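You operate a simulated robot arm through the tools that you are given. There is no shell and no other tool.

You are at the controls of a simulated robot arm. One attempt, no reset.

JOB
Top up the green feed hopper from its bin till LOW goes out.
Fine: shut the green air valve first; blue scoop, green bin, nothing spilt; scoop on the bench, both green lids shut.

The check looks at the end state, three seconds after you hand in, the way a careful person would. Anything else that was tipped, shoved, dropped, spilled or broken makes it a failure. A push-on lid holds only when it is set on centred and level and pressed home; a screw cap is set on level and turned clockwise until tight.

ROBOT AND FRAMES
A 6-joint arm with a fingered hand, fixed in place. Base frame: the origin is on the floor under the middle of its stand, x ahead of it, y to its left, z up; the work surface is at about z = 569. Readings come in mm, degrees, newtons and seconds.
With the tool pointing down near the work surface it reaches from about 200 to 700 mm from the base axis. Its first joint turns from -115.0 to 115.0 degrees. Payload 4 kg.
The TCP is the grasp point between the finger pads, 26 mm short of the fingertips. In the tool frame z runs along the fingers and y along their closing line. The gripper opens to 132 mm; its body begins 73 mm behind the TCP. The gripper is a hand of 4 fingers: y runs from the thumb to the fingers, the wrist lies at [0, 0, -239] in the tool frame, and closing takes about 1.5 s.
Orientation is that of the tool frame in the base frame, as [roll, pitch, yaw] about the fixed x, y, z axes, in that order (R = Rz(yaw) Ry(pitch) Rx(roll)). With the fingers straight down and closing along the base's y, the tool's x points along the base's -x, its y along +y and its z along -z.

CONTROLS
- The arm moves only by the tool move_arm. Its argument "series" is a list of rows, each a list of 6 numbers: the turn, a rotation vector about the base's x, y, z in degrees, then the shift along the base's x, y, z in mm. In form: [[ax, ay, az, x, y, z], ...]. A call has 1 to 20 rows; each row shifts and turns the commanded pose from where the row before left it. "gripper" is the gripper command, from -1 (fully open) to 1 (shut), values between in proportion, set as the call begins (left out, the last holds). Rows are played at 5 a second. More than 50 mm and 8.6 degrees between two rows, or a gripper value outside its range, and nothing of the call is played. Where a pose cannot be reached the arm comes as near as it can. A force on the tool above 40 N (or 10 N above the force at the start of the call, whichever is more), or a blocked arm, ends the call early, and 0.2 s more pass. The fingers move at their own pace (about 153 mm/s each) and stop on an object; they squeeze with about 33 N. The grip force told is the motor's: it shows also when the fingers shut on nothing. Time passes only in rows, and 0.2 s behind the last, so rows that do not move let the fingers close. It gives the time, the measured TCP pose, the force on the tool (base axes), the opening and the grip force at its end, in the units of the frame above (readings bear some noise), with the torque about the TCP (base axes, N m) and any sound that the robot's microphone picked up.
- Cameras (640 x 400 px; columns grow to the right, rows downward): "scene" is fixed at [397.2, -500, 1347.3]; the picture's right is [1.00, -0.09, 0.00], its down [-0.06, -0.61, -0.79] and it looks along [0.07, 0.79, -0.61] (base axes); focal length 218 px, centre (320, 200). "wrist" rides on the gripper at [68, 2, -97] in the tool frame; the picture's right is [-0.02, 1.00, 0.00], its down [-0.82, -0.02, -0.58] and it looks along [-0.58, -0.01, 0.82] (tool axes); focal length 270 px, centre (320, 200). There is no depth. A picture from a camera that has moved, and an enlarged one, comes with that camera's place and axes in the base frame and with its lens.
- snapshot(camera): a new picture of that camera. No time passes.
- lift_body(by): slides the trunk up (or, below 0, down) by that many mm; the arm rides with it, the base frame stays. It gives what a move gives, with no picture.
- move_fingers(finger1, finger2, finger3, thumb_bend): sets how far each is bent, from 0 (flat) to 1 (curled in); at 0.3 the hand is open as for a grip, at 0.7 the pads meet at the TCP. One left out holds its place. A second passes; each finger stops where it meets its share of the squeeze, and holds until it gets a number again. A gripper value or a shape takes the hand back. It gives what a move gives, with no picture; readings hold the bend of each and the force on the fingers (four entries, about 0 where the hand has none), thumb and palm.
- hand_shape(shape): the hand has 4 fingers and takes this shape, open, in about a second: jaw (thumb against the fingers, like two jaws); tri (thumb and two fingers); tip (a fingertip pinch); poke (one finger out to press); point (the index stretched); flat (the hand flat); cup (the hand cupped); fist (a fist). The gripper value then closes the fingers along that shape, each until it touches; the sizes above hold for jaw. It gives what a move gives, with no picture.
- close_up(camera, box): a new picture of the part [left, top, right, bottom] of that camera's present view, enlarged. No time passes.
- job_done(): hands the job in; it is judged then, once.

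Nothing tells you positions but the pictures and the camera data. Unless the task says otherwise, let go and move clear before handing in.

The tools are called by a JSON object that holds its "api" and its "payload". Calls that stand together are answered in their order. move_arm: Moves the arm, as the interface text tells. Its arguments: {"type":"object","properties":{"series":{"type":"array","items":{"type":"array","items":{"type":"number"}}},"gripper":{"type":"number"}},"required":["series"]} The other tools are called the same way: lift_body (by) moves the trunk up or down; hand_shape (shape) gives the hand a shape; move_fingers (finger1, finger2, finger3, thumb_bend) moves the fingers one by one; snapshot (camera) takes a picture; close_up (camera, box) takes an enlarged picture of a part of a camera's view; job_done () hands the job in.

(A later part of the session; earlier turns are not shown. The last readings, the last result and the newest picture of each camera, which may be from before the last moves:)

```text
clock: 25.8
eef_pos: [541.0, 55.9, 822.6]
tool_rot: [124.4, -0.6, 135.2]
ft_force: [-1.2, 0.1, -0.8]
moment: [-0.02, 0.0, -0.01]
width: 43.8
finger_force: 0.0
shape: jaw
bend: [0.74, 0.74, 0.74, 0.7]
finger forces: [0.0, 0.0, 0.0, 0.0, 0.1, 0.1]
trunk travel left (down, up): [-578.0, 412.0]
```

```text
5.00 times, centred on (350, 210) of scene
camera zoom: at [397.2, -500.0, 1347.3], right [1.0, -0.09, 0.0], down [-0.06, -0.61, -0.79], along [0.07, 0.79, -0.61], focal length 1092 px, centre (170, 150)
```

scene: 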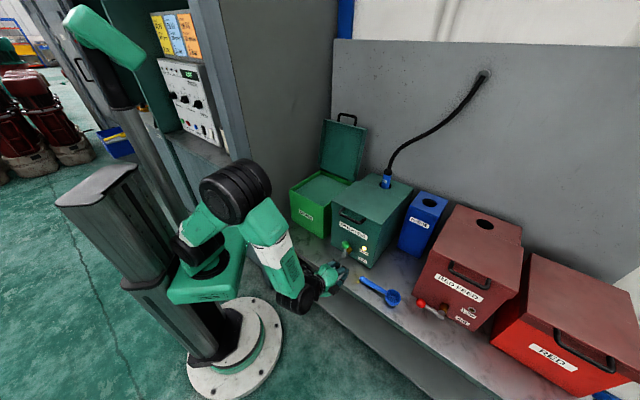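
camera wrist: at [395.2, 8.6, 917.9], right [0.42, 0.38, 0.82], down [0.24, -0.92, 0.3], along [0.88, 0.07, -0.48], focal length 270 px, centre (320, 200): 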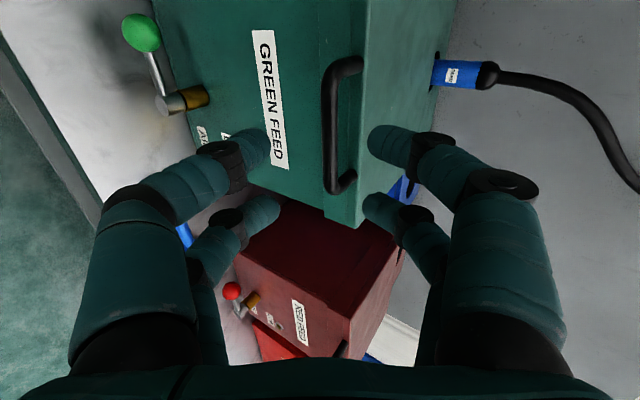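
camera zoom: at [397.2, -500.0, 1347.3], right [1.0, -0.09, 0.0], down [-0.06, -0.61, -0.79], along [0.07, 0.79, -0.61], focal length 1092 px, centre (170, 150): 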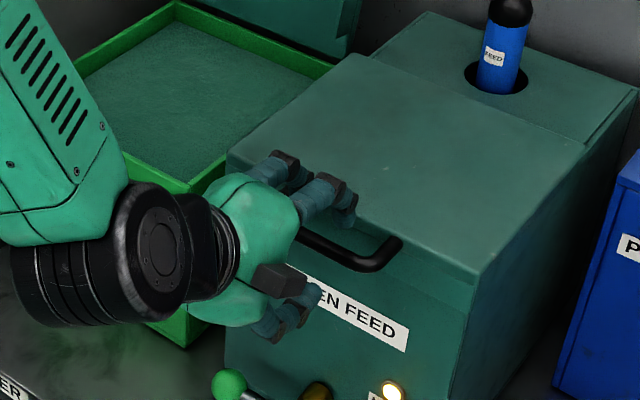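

The bar sits between fingers and thumb. I'll go 8 mm deeper and close on it.

{"api": "move_arm", "payload": {"series": [[0, 0, 0, 4.7, 4.7, -4.5], [0, 0, 0, 0, 0, 0]]}}

{"api": "move_arm", "payload": {"series": [[0, 0, 0, 0, 0, 0], [0, 0, 0, 0, 0, 0], [0, 0, 0, 0, 0, 0], [0, 0, 0, 0, 0, 0], [0, 0, 0, 0, 0, 0], [0, 0, 0, 0, 0, 0], [0, 0, 0, 0, 0, 0]], "gripper": 1}}

{"api": "close_up", "payload": {"camera": "wrist", "box": [220, 60, 440, 260]}}

{"api": "close_up", "payload": {"camera": "scene", "box": [290, 170, 410, 250]}}

```text
clock: 26.4
eef_pos: [546.8, 61.1, 818.3]
tool_rot: [124.3, -0.6, 135.2]
ft_force: [0.5, 0.0, 0.1]
moment: [0.0, -0.02, 0.0]
width: 43.9
finger_force: 0.0
shape: jaw
bend: [0.74, 0.74, 0.74, 0.7]
finger forces: [0.0, 0.1, 0.1, 0.0, 0.0, 0.0]
trunk travel left (down, up): [-578.0, 412.0]
```

```text
clock: 28.0
eef_pos: [547.2, 61.8, 817.7]
tool_rot: [124.4, -0.6, 135.3]
ft_force: [8.8, 9.4, -1.2]
moment: [-0.16, -0.04, 0.03]
width: 0.0
finger_force: 32.6
shape: jaw
bend: [0.69, 0.71, 0.65, 0.66]
finger forces: [0.0, 0.1, 0.1, 0.0, 0.0, 0.0]
trunk travel left (down, up): [-578.0, 412.0]
```

```text
2.00 times, centred on (330, 160) of wrist
camera zoom: at [444.6, 54.6, 874.4], right [0.42, 0.38, 0.82], down [0.24, -0.92, 0.3], along [0.88, 0.07, -0.48], focal length 541 px, centre (300, 280)
```

zoom: 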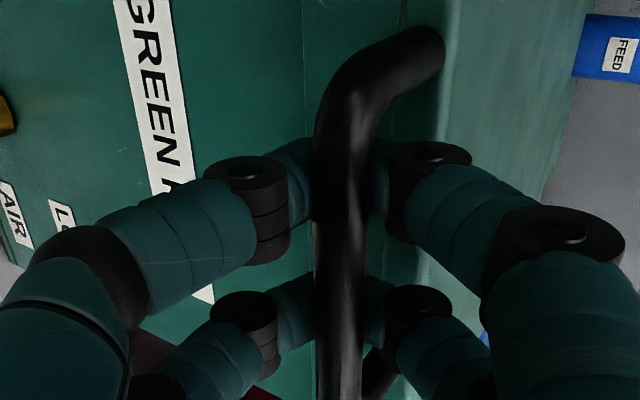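

```text
5.00 times, centred on (350, 210) of scene
camera zoom: at [397.2, -500.0, 1347.3], right [1.0, -0.09, 0.0], down [-0.06, -0.61, -0.79], along [0.07, 0.79, -0.61], focal length 1092 px, centre (170, 150)
```

zoom: 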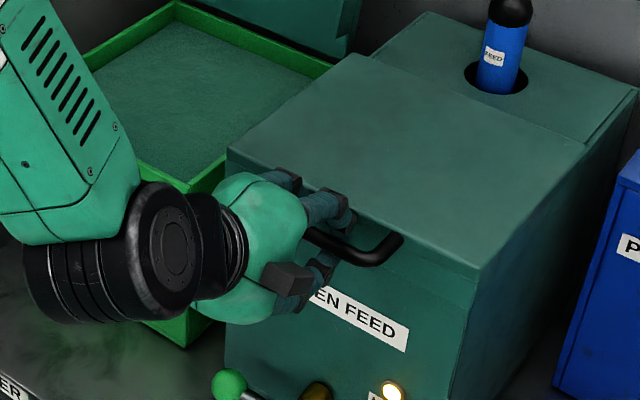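

The bar is caged inside the closed finger arches. I'll start lifting the lid along its hinge arc, checking the force.

{"api": "move_arm", "payload": {"series": [[0, 0, 0, 1.5, 1.5, 9], [0, 0, 0, 0.8, 0.8, 10], [0, 0, 0, 1.5, 1.5, 19], [0, 0, 0, 3.3, 3.3, 18.6], [0, 0, 0, 4.3, 4.3, 18.1]]}}

{"api": "close_up", "payload": {"camera": "scene", "box": [270, 130, 430, 230]}}

{"api": "snapshot", "payload": {"camera": "wrist"}}

```text
clock: 29.2
eef_pos: [558.9, 72.6, 891.7]
tool_rot: [124.5, -0.6, 135.3]
ft_force: [3.2, 0.9, -2.5]
moment: [-0.04, 0.02, 0.03]
width: 0.0
finger_force: 33.3
shape: jaw
bend: [0.69, 0.71, 0.65, 0.73]
finger forces: [0.0, 0.0, 0.0, 0.1, 0.0, 0.1]
trunk travel left (down, up): [-578.0, 412.0]
```

```text
4.00 times, centred on (350, 180) of scene
camera zoom: at [397.2, -500.0, 1347.3], right [1.0, -0.09, 0.0], down [-0.06, -0.61, -0.79], along [0.07, 0.79, -0.61], focal length 874 px, centre (200, 280)
```

zoom: 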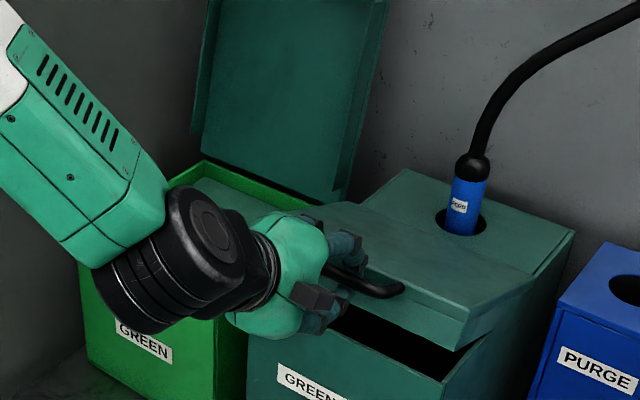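

```text
taken
camera wrist: at [455.6, 66.3, 949.0], right [0.42, 0.38, 0.82], down [0.24, -0.92, 0.3], along [0.87, 0.07, -0.48], focal length 270 px, centre (320, 200)
```

wrist: 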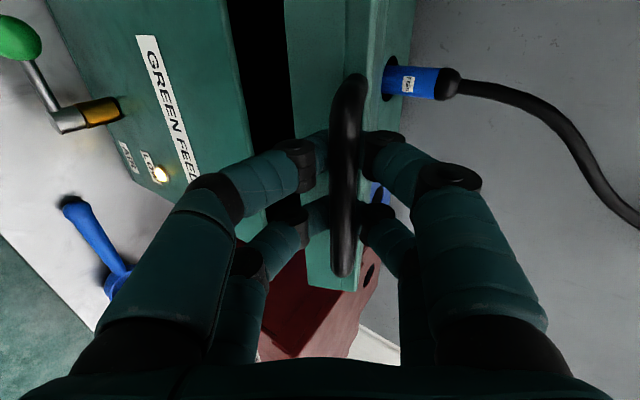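

The lid swings up on its rear hinge with little force. I'll continue along the arc to about 50°.

{"api": "move_arm", "payload": {"series": [[0, 0, 0, 5.4, 5.4, 17.5], [0, 0, 0, 6.5, 6.5, 16.7], [0, 0, 0, 7.6, 7.6, 15.9], [0, 0, 0, 8.4, 8.4, 14.9], [0, 0, 0, 9.3, 9.3, 13.8], [0, 0, 0, 10.2, 10.2, 12.6]]}}

{"api": "close_up", "payload": {"camera": "scene", "box": [270, 100, 430, 200]}}

{"api": "snapshot", "payload": {"camera": "wrist"}}

```text
clock: 30.6
eef_pos: [606.6, 120.2, 983.6]
tool_rot: [124.4, -0.7, 135.2]
ft_force: [0.3, 1.1, -3.2]
moment: [-0.09, 0.01, 0.03]
width: 0.3
finger_force: 32.7
shape: jaw
bend: [0.69, 0.71, 0.65, 0.73]
finger forces: [0.0, 0.0, 0.0, 0.0, 0.1, 0.1]
trunk travel left (down, up): [-578.0, 412.0]
```

```text
4.00 times, centred on (350, 150) of scene
camera zoom: at [397.2, -500.0, 1347.3], right [1.0, -0.09, 0.0], down [-0.06, -0.61, -0.79], along [0.07, 0.79, -0.61], focal length 874 px, centre (200, 400)
```

zoom: 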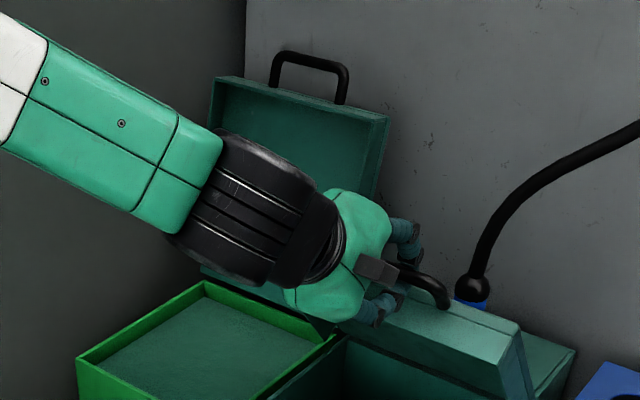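

```text
taken
camera wrist: at [502.9, 112.8, 1039.8], right [0.42, 0.38, 0.82], down [0.24, -0.92, 0.3], along [0.88, 0.07, -0.48], focal length 270 px, centre (320, 200)
```

wrist: 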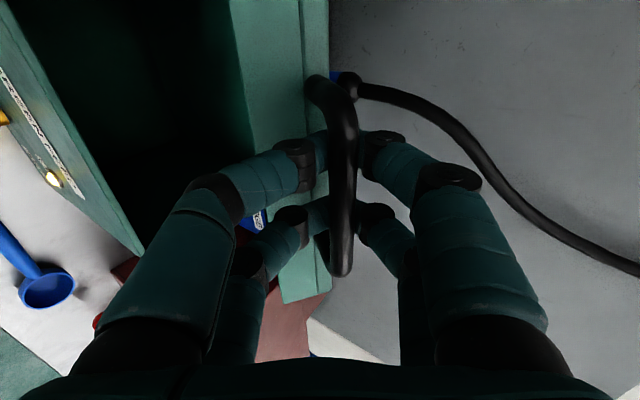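

Still smooth. I'll go on to about 80°, watching the hose behind the lid.

{"api": "move_arm", "payload": {"series": [[0, 0, 0, 11, 11, 11.3], [0, 0, 0, 11.5, 11.5, 9.9], [0, 0, 0, 12.1, 12.1, 8.4], [0, 0, 0, 12.7, 12.7, 6.9], [0, 0, 0, 12.9, 12.9, 5.3], [0, 0, 0, 13.3, 13.3, 3.8]]}}

{"api": "close_up", "payload": {"camera": "scene", "box": [290, 80, 450, 180]}}

{"api": "snapshot", "payload": {"camera": "wrist"}}

```text
clock: 32.0
eef_pos: [680.6, 193.3, 1029.3]
tool_rot: [124.4, -0.5, 135.3]
ft_force: [0.8, 0.0, -1.3]
moment: [0.0, -0.04, 0.01]
width: 0.0
finger_force: 32.8
shape: jaw
bend: [0.69, 0.71, 0.65, 0.73]
finger forces: [0.0, 0.0, 0.0, 0.0, 1.2, 0.0]
trunk travel left (down, up): [-578.0, 412.0]
```

```text
4.00 times, centred on (370, 130) of scene
camera zoom: at [397.2, -500.0, 1347.3], right [1.0, -0.09, 0.0], down [-0.06, -0.61, -0.79], along [0.07, 0.79, -0.61], focal length 874 px, centre (120, 480)
```

zoom: 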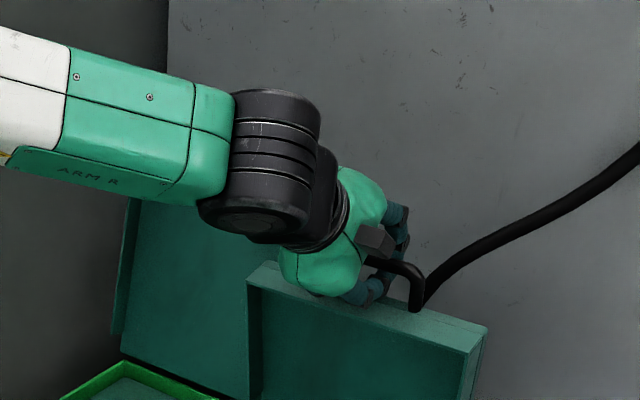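

```text
taken
camera wrist: at [576.2, 187.5, 1085.9], right [0.42, 0.38, 0.82], down [0.24, -0.92, 0.3], along [0.88, 0.07, -0.48], focal length 270 px, centre (320, 200)
```

wrist: 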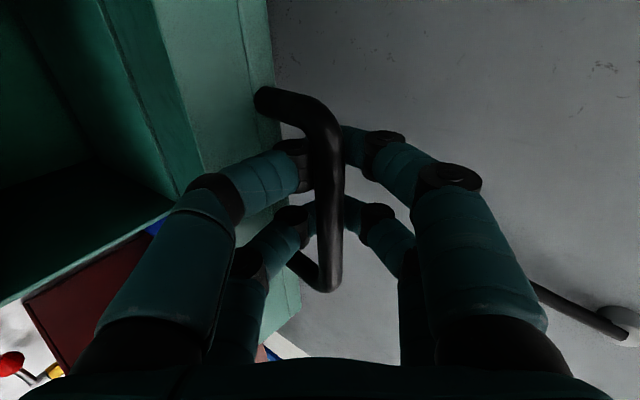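

The lid is nearly upright. I'll ease it past vertical toward its stop.

{"api": "move_arm", "payload": {"series": [[0, 0, 0, 6.7, 6.7, 1.2], [0, 0, 0, 6.7, 6.7, 0.8], [0, 0, 0, 6.7, 6.7, 0.4], [0, 0, 0, 6.7, 6.7, 0], [0, 0, 0, 6.7, 6.7, -0.4], [0, 0, 0, 6.7, 6.7, -0.9]]}}

{"api": "close_up", "payload": {"camera": "scene", "box": [290, 80, 450, 180]}}

{"api": "snapshot", "payload": {"camera": "wrist"}}

```text
clock: 33.4
eef_pos: [717.9, 234.0, 1032.0]
tool_rot: [124.4, -0.7, 135.2]
ft_force: [-0.5, -0.4, -0.4]
moment: [0.05, -0.02, -0.04]
width: 0.1
finger_force: 32.8
shape: jaw
bend: [0.69, 0.71, 0.65, 0.73]
finger forces: [0.0, 0.0, 0.8, 0.0, 0.0, 0.1]
trunk travel left (down, up): [-578.0, 412.0]
```

```text
4.00 times, centred on (370, 130) of scene
camera zoom: at [397.2, -500.0, 1347.3], right [1.0, -0.09, 0.0], down [-0.06, -0.61, -0.79], along [0.07, 0.79, -0.61], focal length 874 px, centre (120, 480)
```

zoom: 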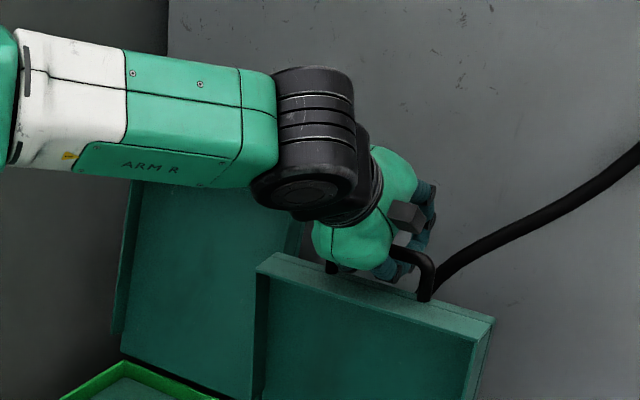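

```text
taken
camera wrist: at [614.4, 227.4, 1088.3], right [0.42, 0.38, 0.82], down [0.24, -0.92, 0.3], along [0.88, 0.07, -0.48], focal length 270 px, centre (320, 200)
```

wrist: 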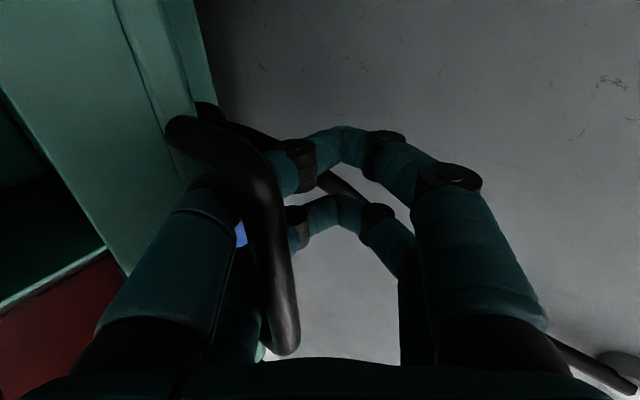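

The bar has slipped back toward the palm on the thumb side, so the lid is lagging behind the hand. I'll look closely before pushing further.

{"api": "close_up", "payload": {"camera": "wrist", "box": [130, 80, 450, 380]}}

{"api": "close_up", "payload": {"camera": "scene", "box": [350, 110, 430, 190]}}

{"api": "snapshot", "payload": {"camera": "scene"}}

```text
1.33 times, centred on (290, 230) of wrist
camera zoom: at [614.4, 227.4, 1088.3], right [0.42, 0.38, 0.82], down [0.24, -0.92, 0.3], along [0.88, 0.07, -0.48], focal length 360 px, centre (360, 160)
```

zoom: 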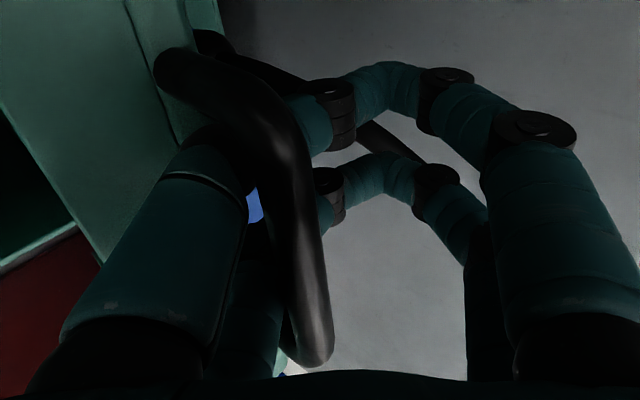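

```text
5.00 times, centred on (390, 150) of scene
camera zoom: at [397.2, -500.0, 1347.3], right [1.0, -0.09, 0.0], down [-0.06, -0.61, -0.79], along [0.07, 0.79, -0.61], focal length 1092 px, centre (-30, 450)
```

zoom: 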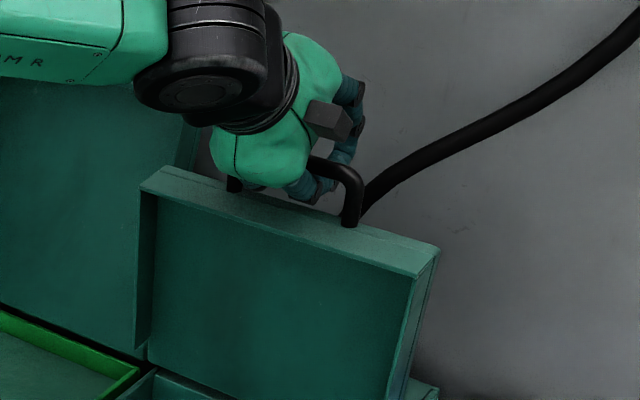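

```text
taken
```

scene: 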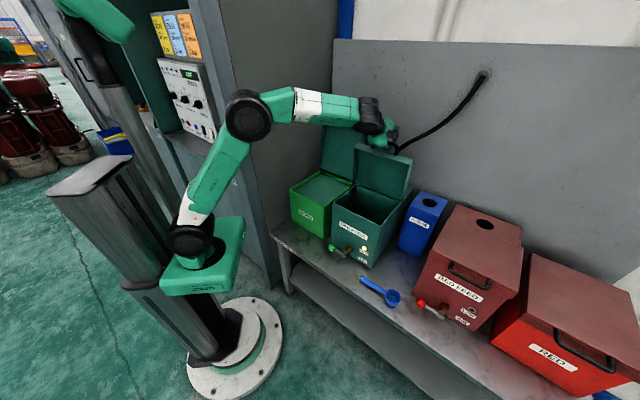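

The lid stands at about 83° and the bar has slid toward the palm inside the cage. I'll back the hand up a little, still caging the bar, to see whether the lid stays by itself.

{"api": "move_arm", "payload": {"series": [[0, 0, 0, -7, -7, 2], [0, 0, 0, -7, -7, 2]]}}

{"api": "snapshot", "payload": {"camera": "wrist"}}

{"api": "close_up", "payload": {"camera": "scene", "box": [350, 110, 430, 190]}}

```text
clock: 34.0
eef_pos: [704.6, 219.4, 1035.0]
tool_rot: [124.3, -0.6, 135.2]
ft_force: [0.8, 0.2, 0.0]
moment: [-0.01, -0.03, 0.02]
width: 0.1
finger_force: 33.0
shape: jaw
bend: [0.69, 0.71, 0.65, 0.73]
finger forces: [0.0, 0.0, 0.0, 0.0, 1.0, 0.0]
trunk travel left (down, up): [-578.0, 412.0]
```

```text
taken
camera wrist: at [601.8, 212.9, 1090.8], right [0.42, 0.38, 0.82], down [0.24, -0.92, 0.3], along [0.88, 0.07, -0.48], focal length 270 px, centre (320, 200)
```

wrist: 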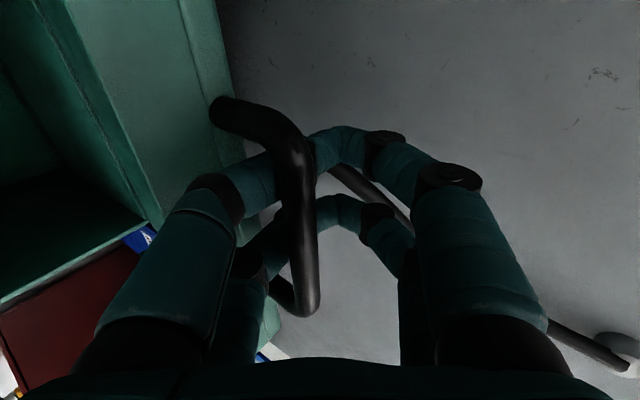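

```text
5.00 times, centred on (390, 150) of scene
camera zoom: at [397.2, -500.0, 1347.3], right [1.0, -0.09, 0.0], down [-0.06, -0.61, -0.79], along [0.07, 0.79, -0.61], focal length 1092 px, centre (-30, 450)
```

zoom: 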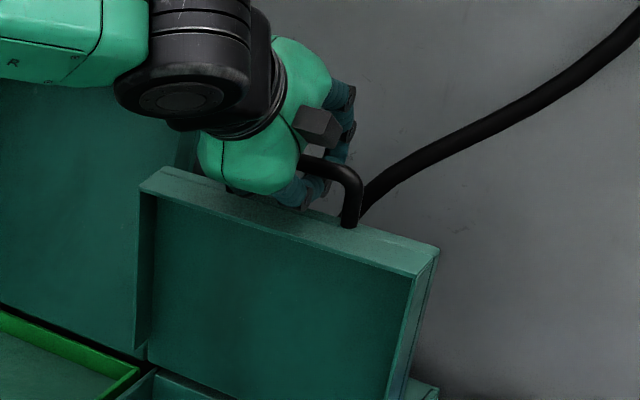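

The lid stood still on its own when the hand backed off, so its hinge holds it. I want to free only the upper fingers from the bar; I'll open finger 1 and see which digit that is.

{"api": "move_fingers", "payload": {"finger1": 0.3}}

{"api": "snapshot", "payload": {"camera": "wrist"}}

```text
clock: 35.0
eef_pos: [707.6, 221.3, 1029.7]
tool_rot: [124.7, -0.9, 135.3]
ft_force: [-0.4, 4.1, -29.9]
moment: [0.0, -0.8, -0.14]
width: 42.3
finger_force: 15.3
shape: fingers
bend: [0.3, 0.71, 0.65, 0.79]
finger forces: [0.1, 0.0, 0.0, 0.0, 29.3, 0.0]
trunk travel left (down, up): [-578.0, 412.0]
```

```text
taken
camera wrist: at [603.9, 214.2, 1087.1], right [0.43, 0.38, 0.82], down [0.24, -0.92, 0.3], along [0.87, 0.07, -0.49], focal length 270 px, centre (320, 200)
```

wrist: 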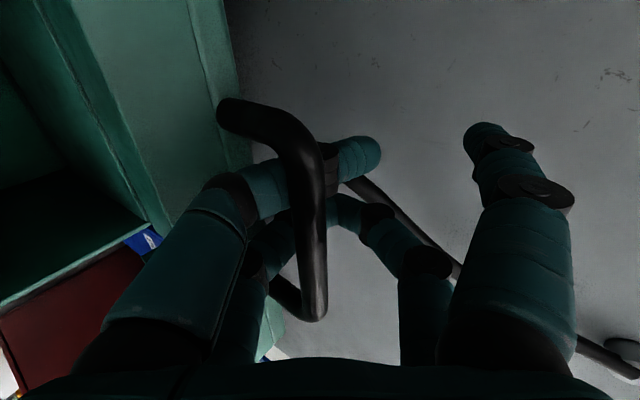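

Finger 1 is the upper near digit; the thumb then squeezed up on the bar. I'll ease the thumb back and nudge finger 2 slightly to identify it.

{"api": "move_fingers", "payload": {"thumb_bend": 0.7}}

{"api": "move_fingers", "payload": {"finger2": 0.62}}

{"api": "snapshot", "payload": {"camera": "wrist"}}

```text
clock: 36.0
eef_pos: [704.7, 220.5, 1034.4]
tool_rot: [124.3, -0.7, 135.3]
ft_force: [0.2, 0.0, -0.4]
moment: [0.01, -0.02, 0.0]
width: 66.7
finger_force: 0.0
shape: fingers
bend: [0.3, 0.71, 0.65, 0.7]
finger forces: [0.0, 0.1, 0.1, 0.0, 0.0, 0.0]
trunk travel left (down, up): [-578.0, 412.0]
```

```text
clock: 37.0
eef_pos: [706.0, 222.2, 1028.2]
tool_rot: [124.8, -1.0, 135.3]
ft_force: [-0.3, 5.5, -31.4]
moment: [0.88, -0.04, -0.03]
width: 66.1
finger_force: 16.5
shape: fingers
bend: [0.3, 0.59, 0.74, 0.7]
finger forces: [0.1, 0.0, 32.0, 0.0, 0.7, 0.0]
trunk travel left (down, up): [-578.0, 412.0]
```

```text
taken
camera wrist: at [603.9, 214.4, 1086.4], right [0.43, 0.38, 0.82], down [0.24, -0.92, 0.3], along [0.87, 0.07, -0.49], focal length 270 px, centre (320, 200)
```

wrist: 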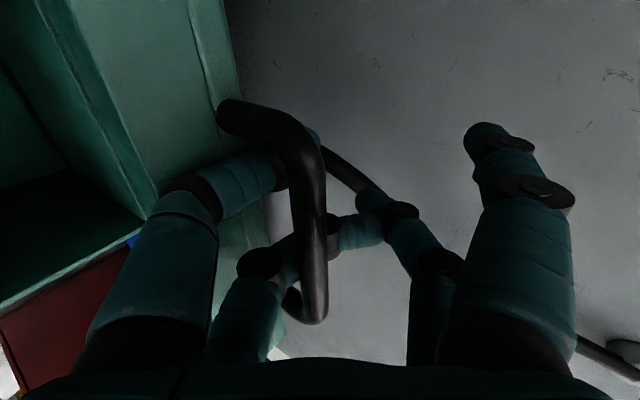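

Finger 2 is the upper far digit and finger 3 the lower far one. I'll open finger 2 fully and hold finger 3 and the thumb relaxed.

{"api": "move_fingers", "payload": {"finger2": 0.3, "finger3": 0.66, "thumb_bend": 0.7}}

{"api": "snapshot", "payload": {"camera": "wrist"}}

{"api": "close_up", "payload": {"camera": "scene", "box": [350, 110, 430, 190]}}

```text
clock: 38.0
eef_pos: [704.9, 219.8, 1036.2]
tool_rot: [124.3, -0.5, 135.2]
ft_force: [0.7, -2.4, 5.7]
moment: [-0.17, -0.06, 0.0]
width: 67.1
finger_force: 2.9
shape: fingers
bend: [0.3, 0.3, 0.69, 0.7]
finger forces: [0.1, 0.0, 5.3, 0.0, 0.0, 0.0]
trunk travel left (down, up): [-578.0, 412.0]
```

```text
taken
camera wrist: at [601.1, 212.4, 1092.4], right [0.42, 0.38, 0.83], down [0.24, -0.92, 0.3], along [0.88, 0.07, -0.48], focal length 270 px, centre (320, 200)
```

wrist: 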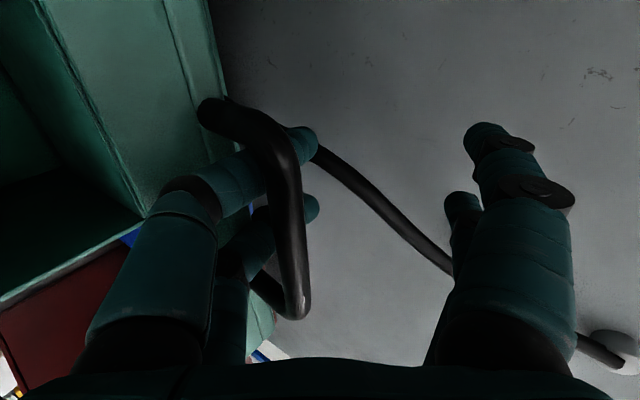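

```text
5.00 times, centred on (390, 150) of scene
camera zoom: at [397.2, -500.0, 1347.3], right [1.0, -0.09, 0.0], down [-0.06, -0.61, -0.79], along [0.07, 0.79, -0.61], focal length 1092 px, centre (-30, 450)
```

zoom: 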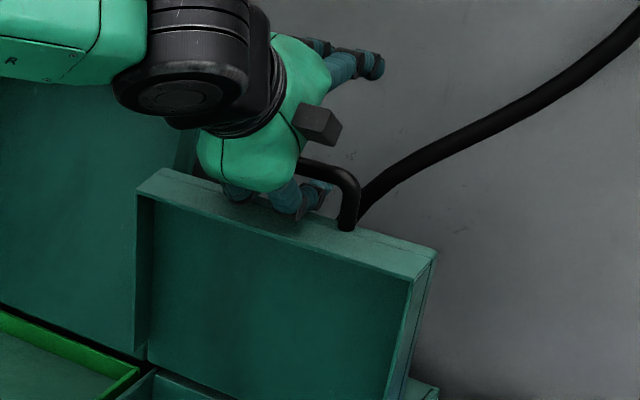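

The upper fingers are clear of the bar; only the two lower digits pass through the handle. I'll pull straight back slowly and watch the force.

{"api": "move_arm", "payload": {"series": [[0, 0, 0, -4, -4, 1], [0, 0, 0, -5, -5, 0], [0, 0, 0, -5, -5, 0]]}}

{"api": "snapshot", "payload": {"camera": "wrist"}}

{"api": "close_up", "payload": {"camera": "scene", "box": [350, 110, 430, 190]}}

```text
clock: 38.8
eef_pos: [690.6, 208.3, 1035.3]
tool_rot: [124.3, -0.6, 135.2]
ft_force: [0.5, -0.1, 1.9]
moment: [-0.02, 0.0, 0.01]
width: 66.9
finger_force: 1.1
shape: fingers
bend: [0.3, 0.3, 0.67, 0.7]
finger forces: [0.0, 0.0, 1.5, 0.1, 0.0, 0.1]
trunk travel left (down, up): [-578.0, 412.0]
```

```text
taken
camera wrist: at [587.5, 200.2, 1092.1], right [0.42, 0.38, 0.82], down [0.24, -0.92, 0.3], along [0.88, 0.07, -0.48], focal length 270 px, centre (320, 200)
```

wrist: 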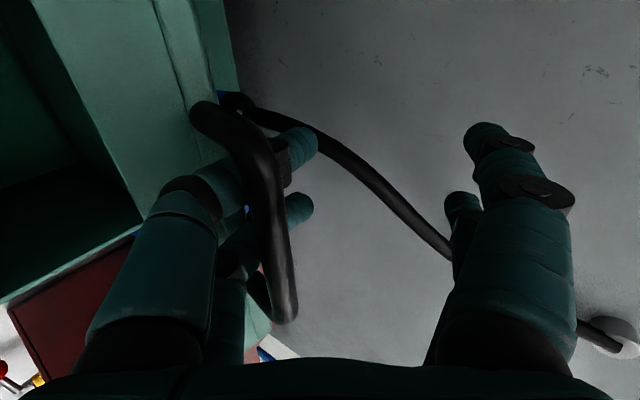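

```text
5.00 times, centred on (390, 150) of scene
camera zoom: at [397.2, -500.0, 1347.3], right [1.0, -0.09, 0.0], down [-0.06, -0.61, -0.79], along [0.07, 0.79, -0.61], focal length 1092 px, centre (-30, 450)
```

zoom: 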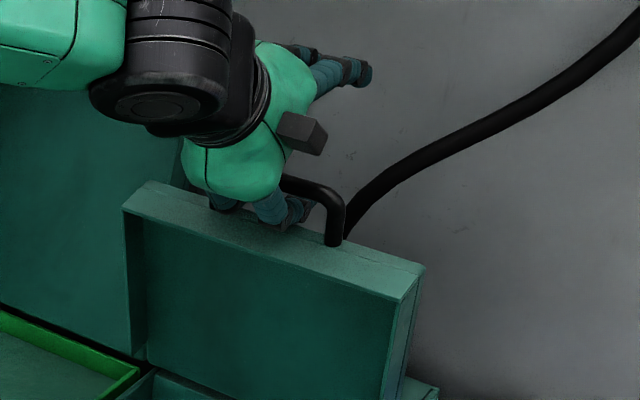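

The lid followed the hand this time, so either the fingertips drag the bar or it rests on them. I'll move forward again a bit to see whether the lid stays.

{"api": "move_arm", "payload": {"series": [[0, 0, 0, 4, 4, 0], [0, 0, 0, 4, 4, 0]]}}

{"api": "snapshot", "payload": {"camera": "wrist"}}

{"api": "close_up", "payload": {"camera": "scene", "box": [350, 110, 430, 190]}}

```text
clock: 39.4
eef_pos: [698.3, 214.2, 1035.0]
tool_rot: [124.3, -0.6, 135.2]
ft_force: [-0.6, -0.9, -0.8]
moment: [-0.01, 0.0, -0.01]
width: 67.1
finger_force: 0.3
shape: fingers
bend: [0.3, 0.3, 0.66, 0.7]
finger forces: [0.0, 0.1, 0.1, 0.0, 0.0, 0.0]
trunk travel left (down, up): [-578.0, 412.0]
```

```text
taken
camera wrist: at [595.4, 206.7, 1091.1], right [0.42, 0.38, 0.83], down [0.24, -0.92, 0.3], along [0.88, 0.07, -0.48], focal length 270 px, centre (320, 200)
```

wrist: 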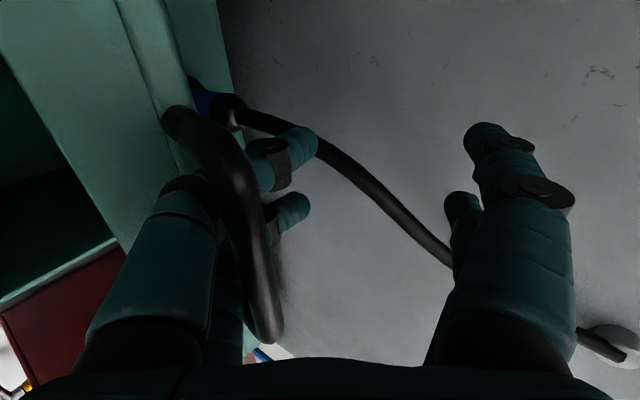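

```text
5.00 times, centred on (390, 150) of scene
camera zoom: at [397.2, -500.0, 1347.3], right [1.0, -0.09, 0.0], down [-0.06, -0.61, -0.79], along [0.07, 0.79, -0.61], focal length 1092 px, centre (-30, 450)
```

zoom: 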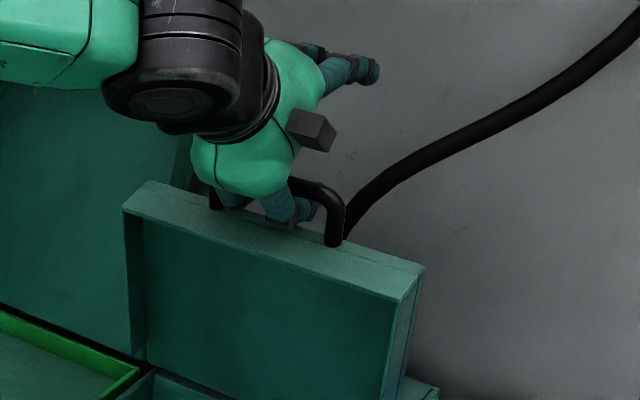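

The lid stays wherever it is left (friction hinge), so it's safe to let go. I'll straighten the lower digits a little so they can slide out from under the bar.

{"api": "move_fingers", "payload": {"finger3": 0.56, "thumb_bend": 0.6}}

{"api": "snapshot", "payload": {"camera": "wrist"}}

{"api": "close_up", "payload": {"camera": "scene", "box": [350, 110, 430, 190]}}

```text
clock: 40.4
eef_pos: [697.0, 213.1, 1036.1]
tool_rot: [124.2, -0.4, 135.2]
ft_force: [-0.6, -2.9, 11.2]
moment: [-0.35, -0.01, 0.02]
width: 82.4
finger_force: 8.1
shape: fingers
bend: [0.3, 0.3, 0.61, 0.6]
finger forces: [0.0, 0.0, 15.2, 0.0, 0.0, 0.0]
trunk travel left (down, up): [-578.0, 412.0]
```

```text
taken
camera wrist: at [594.6, 206.1, 1092.4], right [0.42, 0.38, 0.83], down [0.24, -0.92, 0.3], along [0.88, 0.07, -0.48], focal length 270 px, centre (320, 200)
```

wrist: 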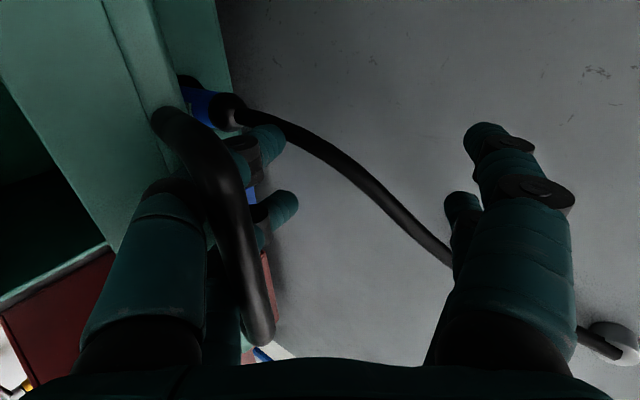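

```text
5.00 times, centred on (390, 150) of scene
camera zoom: at [397.2, -500.0, 1347.3], right [1.0, -0.09, 0.0], down [-0.06, -0.61, -0.79], along [0.07, 0.79, -0.61], focal length 1092 px, centre (-30, 450)
```

zoom: 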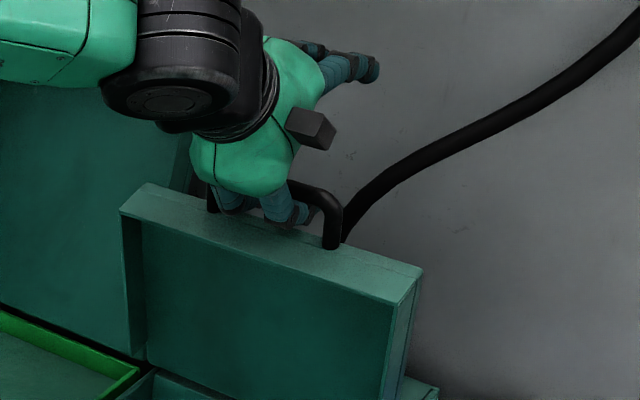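

Finger 3 presses on the lid edge, so I'll now draw the hand back and slightly up along the digits.

{"api": "move_arm", "payload": {"series": [[0, 0, 0, -3, -3, 3], [0, 0, 0, -6, -6, 3], [0, 0, 0, -6, -6, 3], [0, 0, 0, -6, -6, 3]]}}

{"api": "snapshot", "payload": {"camera": "wrist"}}

{"api": "close_up", "payload": {"camera": "scene", "box": [350, 110, 430, 190]}}

```text
clock: 41.4
eef_pos: [681.6, 195.1, 1039.1]
tool_rot: [124.9, -0.9, 135.5]
ft_force: [6.2, 12.7, -30.5]
moment: [1.31, -1.29, -0.22]
width: 88.2
finger_force: 21.0
shape: fingers
bend: [0.3, 0.3, 0.58, 0.58]
finger forces: [0.0, 0.1, 26.3, 0.0, 15.5, 0.0]
trunk travel left (down, up): [-578.0, 412.0]
```

```text
taken
camera wrist: at [578.5, 188.1, 1096.7], right [0.43, 0.38, 0.82], down [0.24, -0.92, 0.3], along [0.87, 0.07, -0.49], focal length 270 px, centre (320, 200)
```

wrist: 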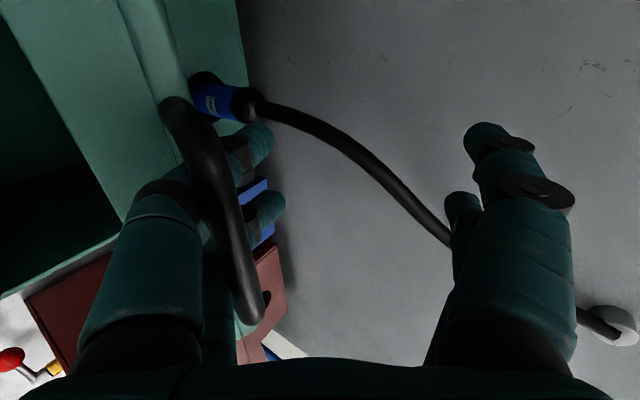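

```text
5.00 times, centred on (390, 150) of scene
camera zoom: at [397.2, -500.0, 1347.3], right [1.0, -0.09, 0.0], down [-0.06, -0.61, -0.79], along [0.07, 0.79, -0.61], focal length 1092 px, centre (-30, 450)
```

zoom: 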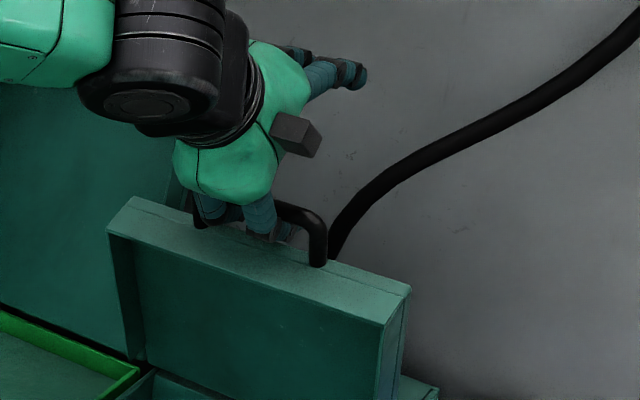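

The digits are wedged under the bar, so I'll lower the hand a little, re-curl the lower digits (their curled part points straight through the handle) and then pull straight back.

{"api": "move_arm", "payload": {"series": [[0, 0, 0, 2, 2, -5], [0, 0, 0, 2, 2, -5]]}}

{"api": "move_fingers", "payload": {"finger3": 0.72, "thumb_bend": 0.72}}

{"api": "snapshot", "payload": {"camera": "wrist"}}

{"api": "close_up", "payload": {"camera": "scene", "box": [350, 110, 430, 190]}}

```text
clock: 42.0
eef_pos: [683.8, 196.7, 1040.3]
tool_rot: [124.2, -0.5, 135.2]
ft_force: [-3.3, 7.8, -7.8]
moment: [0.38, -0.39, -0.29]
width: 86.6
finger_force: 11.4
shape: fingers
bend: [0.3, 0.3, 0.58, 0.59]
finger forces: [0.0, 0.0, 15.8, 0.0, 7.6, 0.1]
trunk travel left (down, up): [-578.0, 412.0]
```

```text
clock: 43.0
eef_pos: [684.6, 197.9, 1035.3]
tool_rot: [124.6, -0.7, 135.2]
ft_force: [1.3, 8.2, -22.0]
moment: [0.53, -0.65, -0.31]
width: 68.4
finger_force: 11.0
shape: fingers
bend: [0.3, 0.3, 0.72, 0.68]
finger forces: [0.0, 0.1, 6.2, 0.1, 15.8, 0.0]
trunk travel left (down, up): [-578.0, 412.0]
```

```text
taken
camera wrist: at [581.4, 190.6, 1092.1], right [0.42, 0.38, 0.82], down [0.24, -0.92, 0.3], along [0.87, 0.07, -0.48], focal length 270 px, centre (320, 200)
```

wrist: 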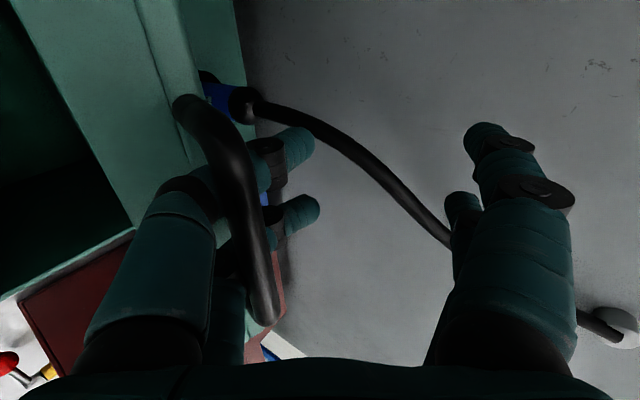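

```text
5.00 times, centred on (390, 150) of scene
camera zoom: at [397.2, -500.0, 1347.3], right [1.0, -0.09, 0.0], down [-0.06, -0.61, -0.79], along [0.07, 0.79, -0.61], focal length 1092 px, centre (-30, 450)
```

zoom: 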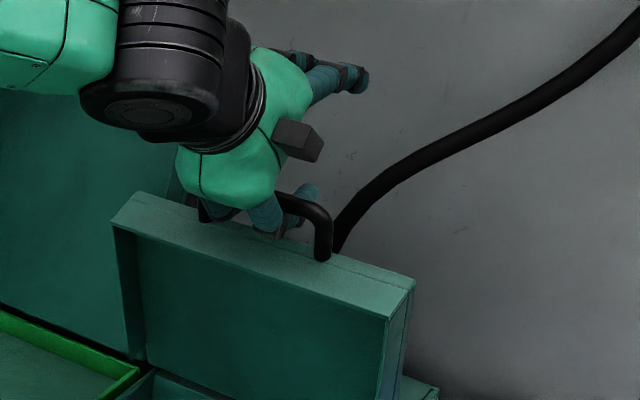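

Still pressing up on the bar; I'll lower the hand a bit further and then pull back horizontally.

{"api": "move_arm", "payload": {"series": [[0, 0, 0, 0, 0, -4], [0, 0, 0, 0, 0, -4], [0, 0, 0, 0, 0, 0]]}}

{"api": "snapshot", "payload": {"camera": "wrist"}}

```text
clock: 43.8
eef_pos: [684.0, 195.2, 1030.6]
tool_rot: [124.3, -0.5, 135.2]
ft_force: [-0.5, 0.5, 0.2]
moment: [0.01, 0.01, -0.04]
width: 63.8
finger_force: 0.1
shape: fingers
bend: [0.3, 0.3, 0.72, 0.72]
finger forces: [0.0, 0.0, 0.0, 0.1, 0.4, 0.1]
trunk travel left (down, up): [-578.0, 412.0]
```

```text
taken
camera wrist: at [579.9, 189.0, 1086.7], right [0.42, 0.38, 0.83], down [0.23, -0.92, 0.3], along [0.88, 0.07, -0.48], focal length 270 px, centre (320, 200)
```

wrist: 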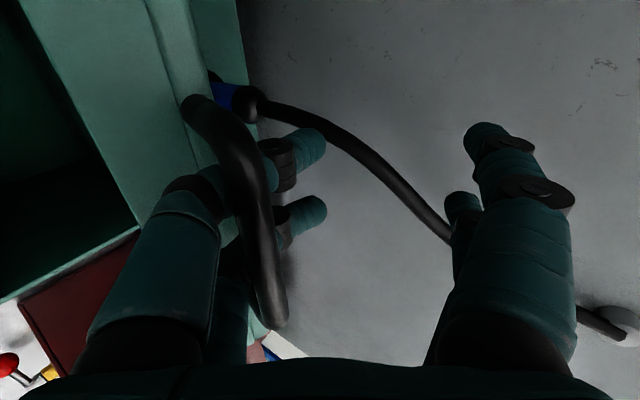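

Now there is no contact force. I'll pull straight back with a slight downward lead.

{"api": "move_arm", "payload": {"series": [[0, 0, 0, -4, -4, -0.8], [0, 0, 0, -5, -5, -0.8], [0, 0, 0, -5, -5, -0.8], [0, 0, 0, 0, 0, 0]]}}

{"api": "snapshot", "payload": {"camera": "wrist"}}

{"api": "close_up", "payload": {"camera": "scene", "box": [350, 110, 430, 190]}}

```text
clock: 44.8
eef_pos: [668.4, 181.1, 1027.5]
tool_rot: [124.3, -0.6, 135.2]
ft_force: [0.3, -1.3, 0.3]
moment: [-0.02, 0.03, 0.01]
width: 63.6
finger_force: 0.1
shape: fingers
bend: [0.3, 0.3, 0.72, 0.72]
finger forces: [0.1, 0.0, 0.0, 0.0, 0.2, 0.0]
trunk travel left (down, up): [-578.0, 412.0]
```

```text
taken
camera wrist: at [565.0, 174.8, 1084.3], right [0.42, 0.38, 0.83], down [0.24, -0.92, 0.3], along [0.88, 0.07, -0.48], focal length 270 px, centre (320, 200)
```

wrist: 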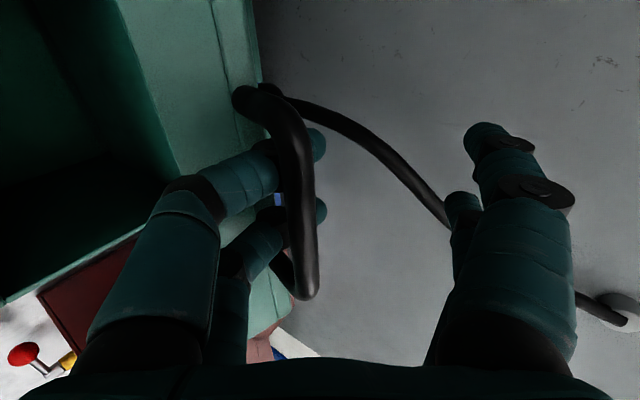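

```text
5.00 times, centred on (390, 150) of scene
camera zoom: at [397.2, -500.0, 1347.3], right [1.0, -0.09, 0.0], down [-0.06, -0.61, -0.79], along [0.07, 0.79, -0.61], focal length 1092 px, centre (-30, 450)
```

zoom: 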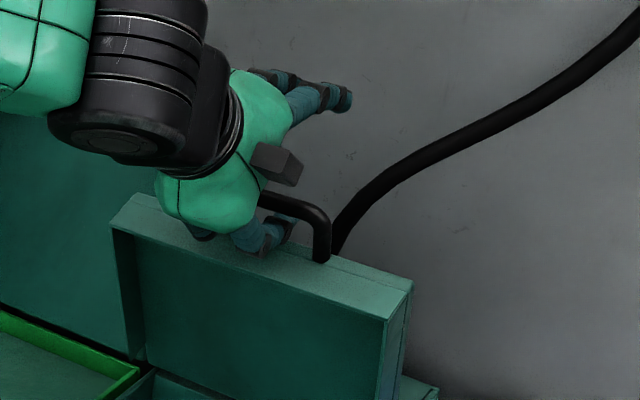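

The lid stayed and the digits are sliding out. I'll continue.

{"api": "move_arm", "payload": {"series": [[0, 0, 0, -5, -5, -1], [0, 0, 0, -5, -5, -1], [0, 0, 0, 0, 0, 0]]}}

{"api": "snapshot", "payload": {"camera": "wrist"}}

{"api": "close_up", "payload": {"camera": "scene", "box": [350, 110, 430, 190]}}

```text
clock: 45.6
eef_pos: [659.1, 171.7, 1025.1]
tool_rot: [124.3, -0.6, 135.2]
ft_force: [-0.3, -0.2, -0.2]
moment: [-0.02, 0.03, 0.03]
width: 63.6
finger_force: 0.0
shape: fingers
bend: [0.3, 0.3, 0.72, 0.72]
finger forces: [0.0, 0.1, 0.1, 0.0, 0.0, 0.0]
trunk travel left (down, up): [-578.0, 412.0]
```

```text
taken
camera wrist: at [555.5, 165.1, 1082.4], right [0.42, 0.38, 0.82], down [0.24, -0.92, 0.3], along [0.88, 0.07, -0.48], focal length 270 px, centre (320, 200)
```

wrist: 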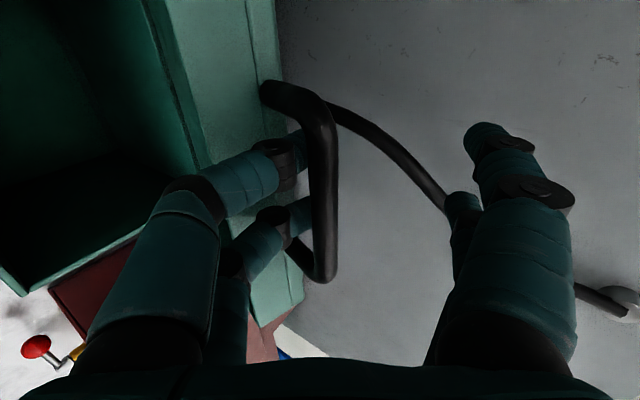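

```text
5.00 times, centred on (390, 150) of scene
camera zoom: at [397.2, -500.0, 1347.3], right [1.0, -0.09, 0.0], down [-0.06, -0.61, -0.79], along [0.07, 0.79, -0.61], focal length 1092 px, centre (-30, 450)
```

zoom: 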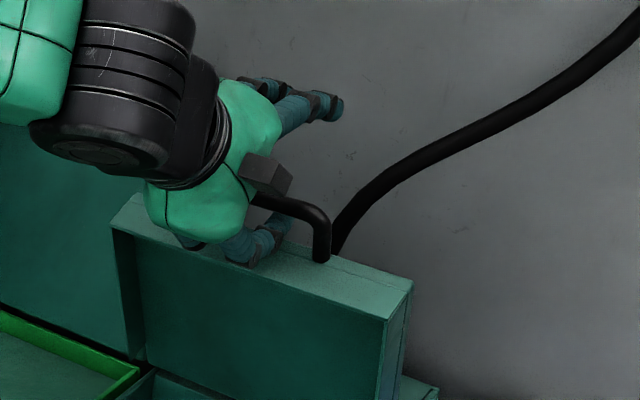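

Almost clear; two more steps back and the digits are out of the handle.

{"api": "move_arm", "payload": {"series": [[0, 0, 0, -6, -6, 0], [0, 0, 0, -8, -8, 1], [0, 0, 0, -12, -12, 5], [0, 0, 0, -12, -12, 10], [0, 0, 0, 0, 0, 0]]}}

{"api": "snapshot", "payload": {"camera": "wrist"}}

{"api": "close_up", "payload": {"camera": "scene", "box": [330, 110, 430, 190]}}

```text
clock: 46.8
eef_pos: [620.7, 134.0, 1043.0]
tool_rot: [124.3, -0.5, 135.1]
ft_force: [0.3, -0.1, 0.2]
moment: [-0.02, 0.0, -0.01]
width: 63.7
finger_force: 0.0
shape: fingers
bend: [0.3, 0.3, 0.72, 0.72]
finger forces: [0.0, 0.0, 0.0, 0.1, 0.0, 0.0]
trunk travel left (down, up): [-578.0, 412.0]
```

```text
taken
camera wrist: at [517.8, 126.2, 1099.8], right [0.42, 0.38, 0.83], down [0.24, -0.92, 0.3], along [0.88, 0.07, -0.48], focal length 270 px, centre (320, 200)
```

wrist: 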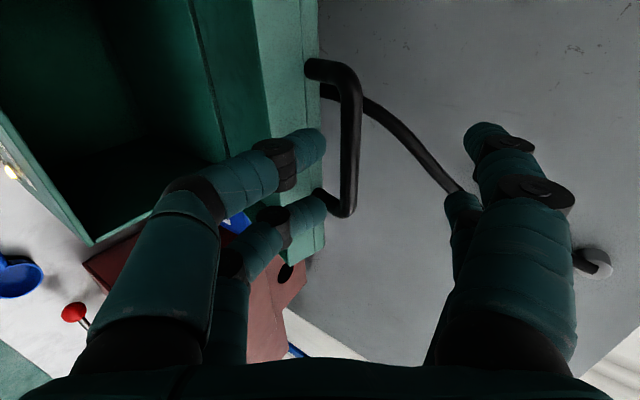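

```text
5.00 times, centred on (380, 150) of scene
camera zoom: at [397.2, -500.0, 1347.3], right [1.0, -0.09, 0.0], down [-0.06, -0.61, -0.79], along [0.07, 0.79, -0.61], focal length 1092 px, centre (20, 450)
```

zoom: 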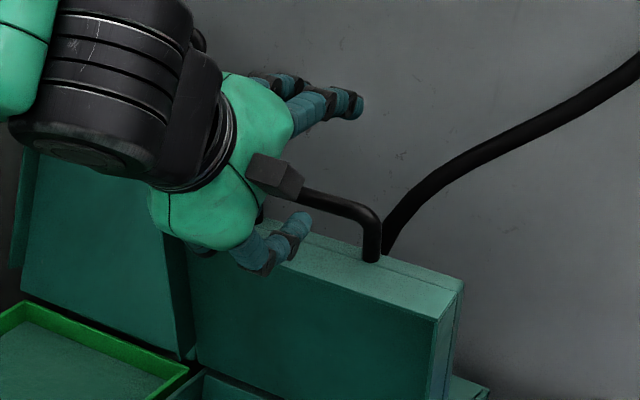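

The hand is free and the lid stays up at about 73°. I'll close the hand, make it horizontal inside the lid's underside, and push the lid back to its stop.

{"api": "move_arm", "payload": {"series": [[0, 0, 0, -18, -18, 0], [0, 0, 0, -18, -18, 0], [6.01, -6.01, 0, 0, 0, -26], [6.01, -6.01, 0, 0, 0, -26], [6.01, -6.01, 0, 0, 0, -26], [6.01, -6.01, 0, 0, 0, -26], [0, 0, 0, 0, 0, 0]], "gripper": 1}}

{"api": "snapshot", "payload": {"camera": "wrist"}}

{"api": "snapshot", "payload": {"camera": "scene"}}

```text
clock: 48.4
eef_pos: [587.0, 99.9, 935.8]
tool_rot: [90.3, -0.4, 135.4]
ft_force: [-0.8, 0.5, 0.2]
moment: [0.03, -0.02, -0.04]
width: 0.2
finger_force: 32.9
shape: jaw
bend: [0.63, 0.64, 0.62, 0.7]
finger forces: [0.0, 0.0, 0.0, 0.1, 0.1, 0.0]
trunk travel left (down, up): [-578.0, 412.0]
```

```text
taken
camera wrist: at [470.4, 79.4, 938.5], right [0.03, -0.02, 1.0], down [0.18, -0.98, -0.02], along [0.98, 0.18, -0.02], focal length 270 px, centre (320, 200)
```

wrist: 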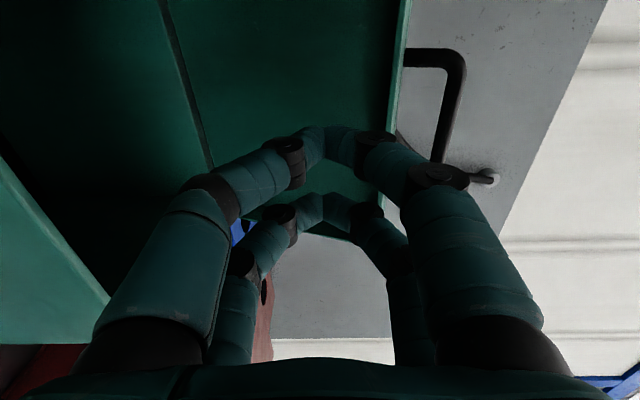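

```text
taken
```

scene: 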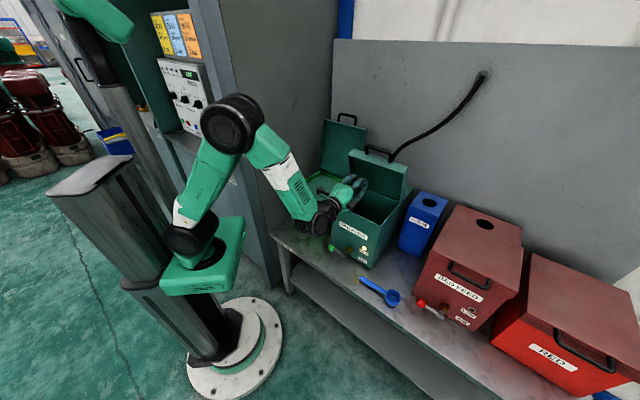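

The hand is horizontal in front of the lid's underside at z≈936. I'll push forward steadily.

{"api": "move_arm", "payload": {"series": [[0, 0, 0, 17.7, 17.7, 0], [0, 0, 0, 17.7, 17.7, 0], [0, 0, 0, 17.7, 17.7, 0], [0, 0, 0, 14, 14, 0], [0, 0, 0, 7, 7, 0], [0, 0, 0, 7, 7, 0], [0, 0, 0, 7, 7, 0]]}}

{"api": "close_up", "payload": {"camera": "scene", "box": [310, 110, 430, 210]}}

{"api": "snapshot", "payload": {"camera": "wrist"}}

```text
clock: 50.0
eef_pos: [671.3, 188.1, 936.8]
tool_rot: [90.4, -0.4, 135.5]
ft_force: [-0.1, -0.6, 0.0]
moment: [0.02, 0.0, 0.03]
width: 0.1
finger_force: 32.6
shape: jaw
bend: [0.63, 0.64, 0.62, 0.7]
finger forces: [0.1, 0.1, 0.0, 0.0, 0.0, 0.1]
trunk travel left (down, up): [-578.0, 412.0]
```

```text
4.00 times, centred on (370, 160) of scene
camera zoom: at [397.2, -500.0, 1347.3], right [1.0, -0.09, 0.0], down [-0.06, -0.61, -0.79], along [0.07, 0.79, -0.61], focal length 874 px, centre (120, 360)
```

zoom: 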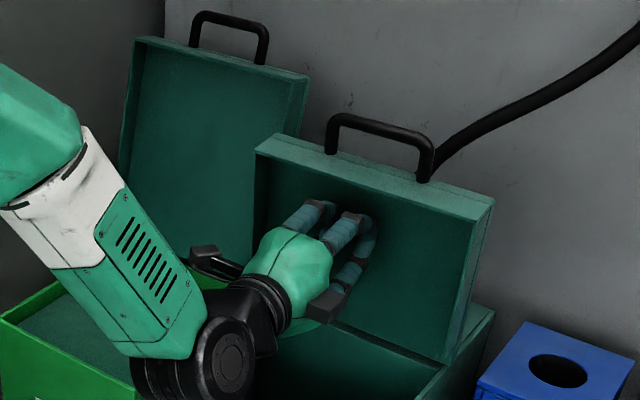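

```text
taken
camera wrist: at [555.4, 168.2, 939.8], right [0.03, -0.02, 1.0], down [0.18, -0.98, -0.02], along [0.98, 0.18, -0.02], focal length 270 px, centre (320, 200)
```

wrist: 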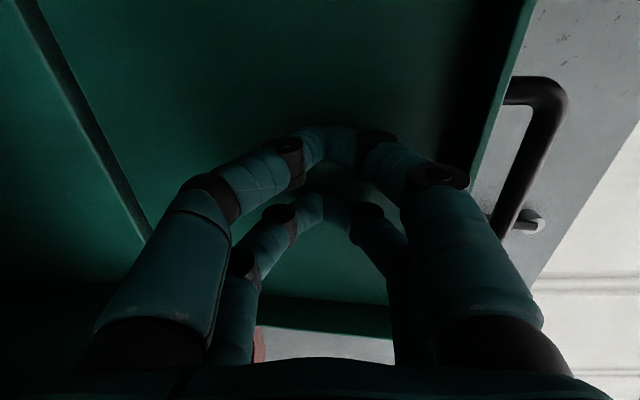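

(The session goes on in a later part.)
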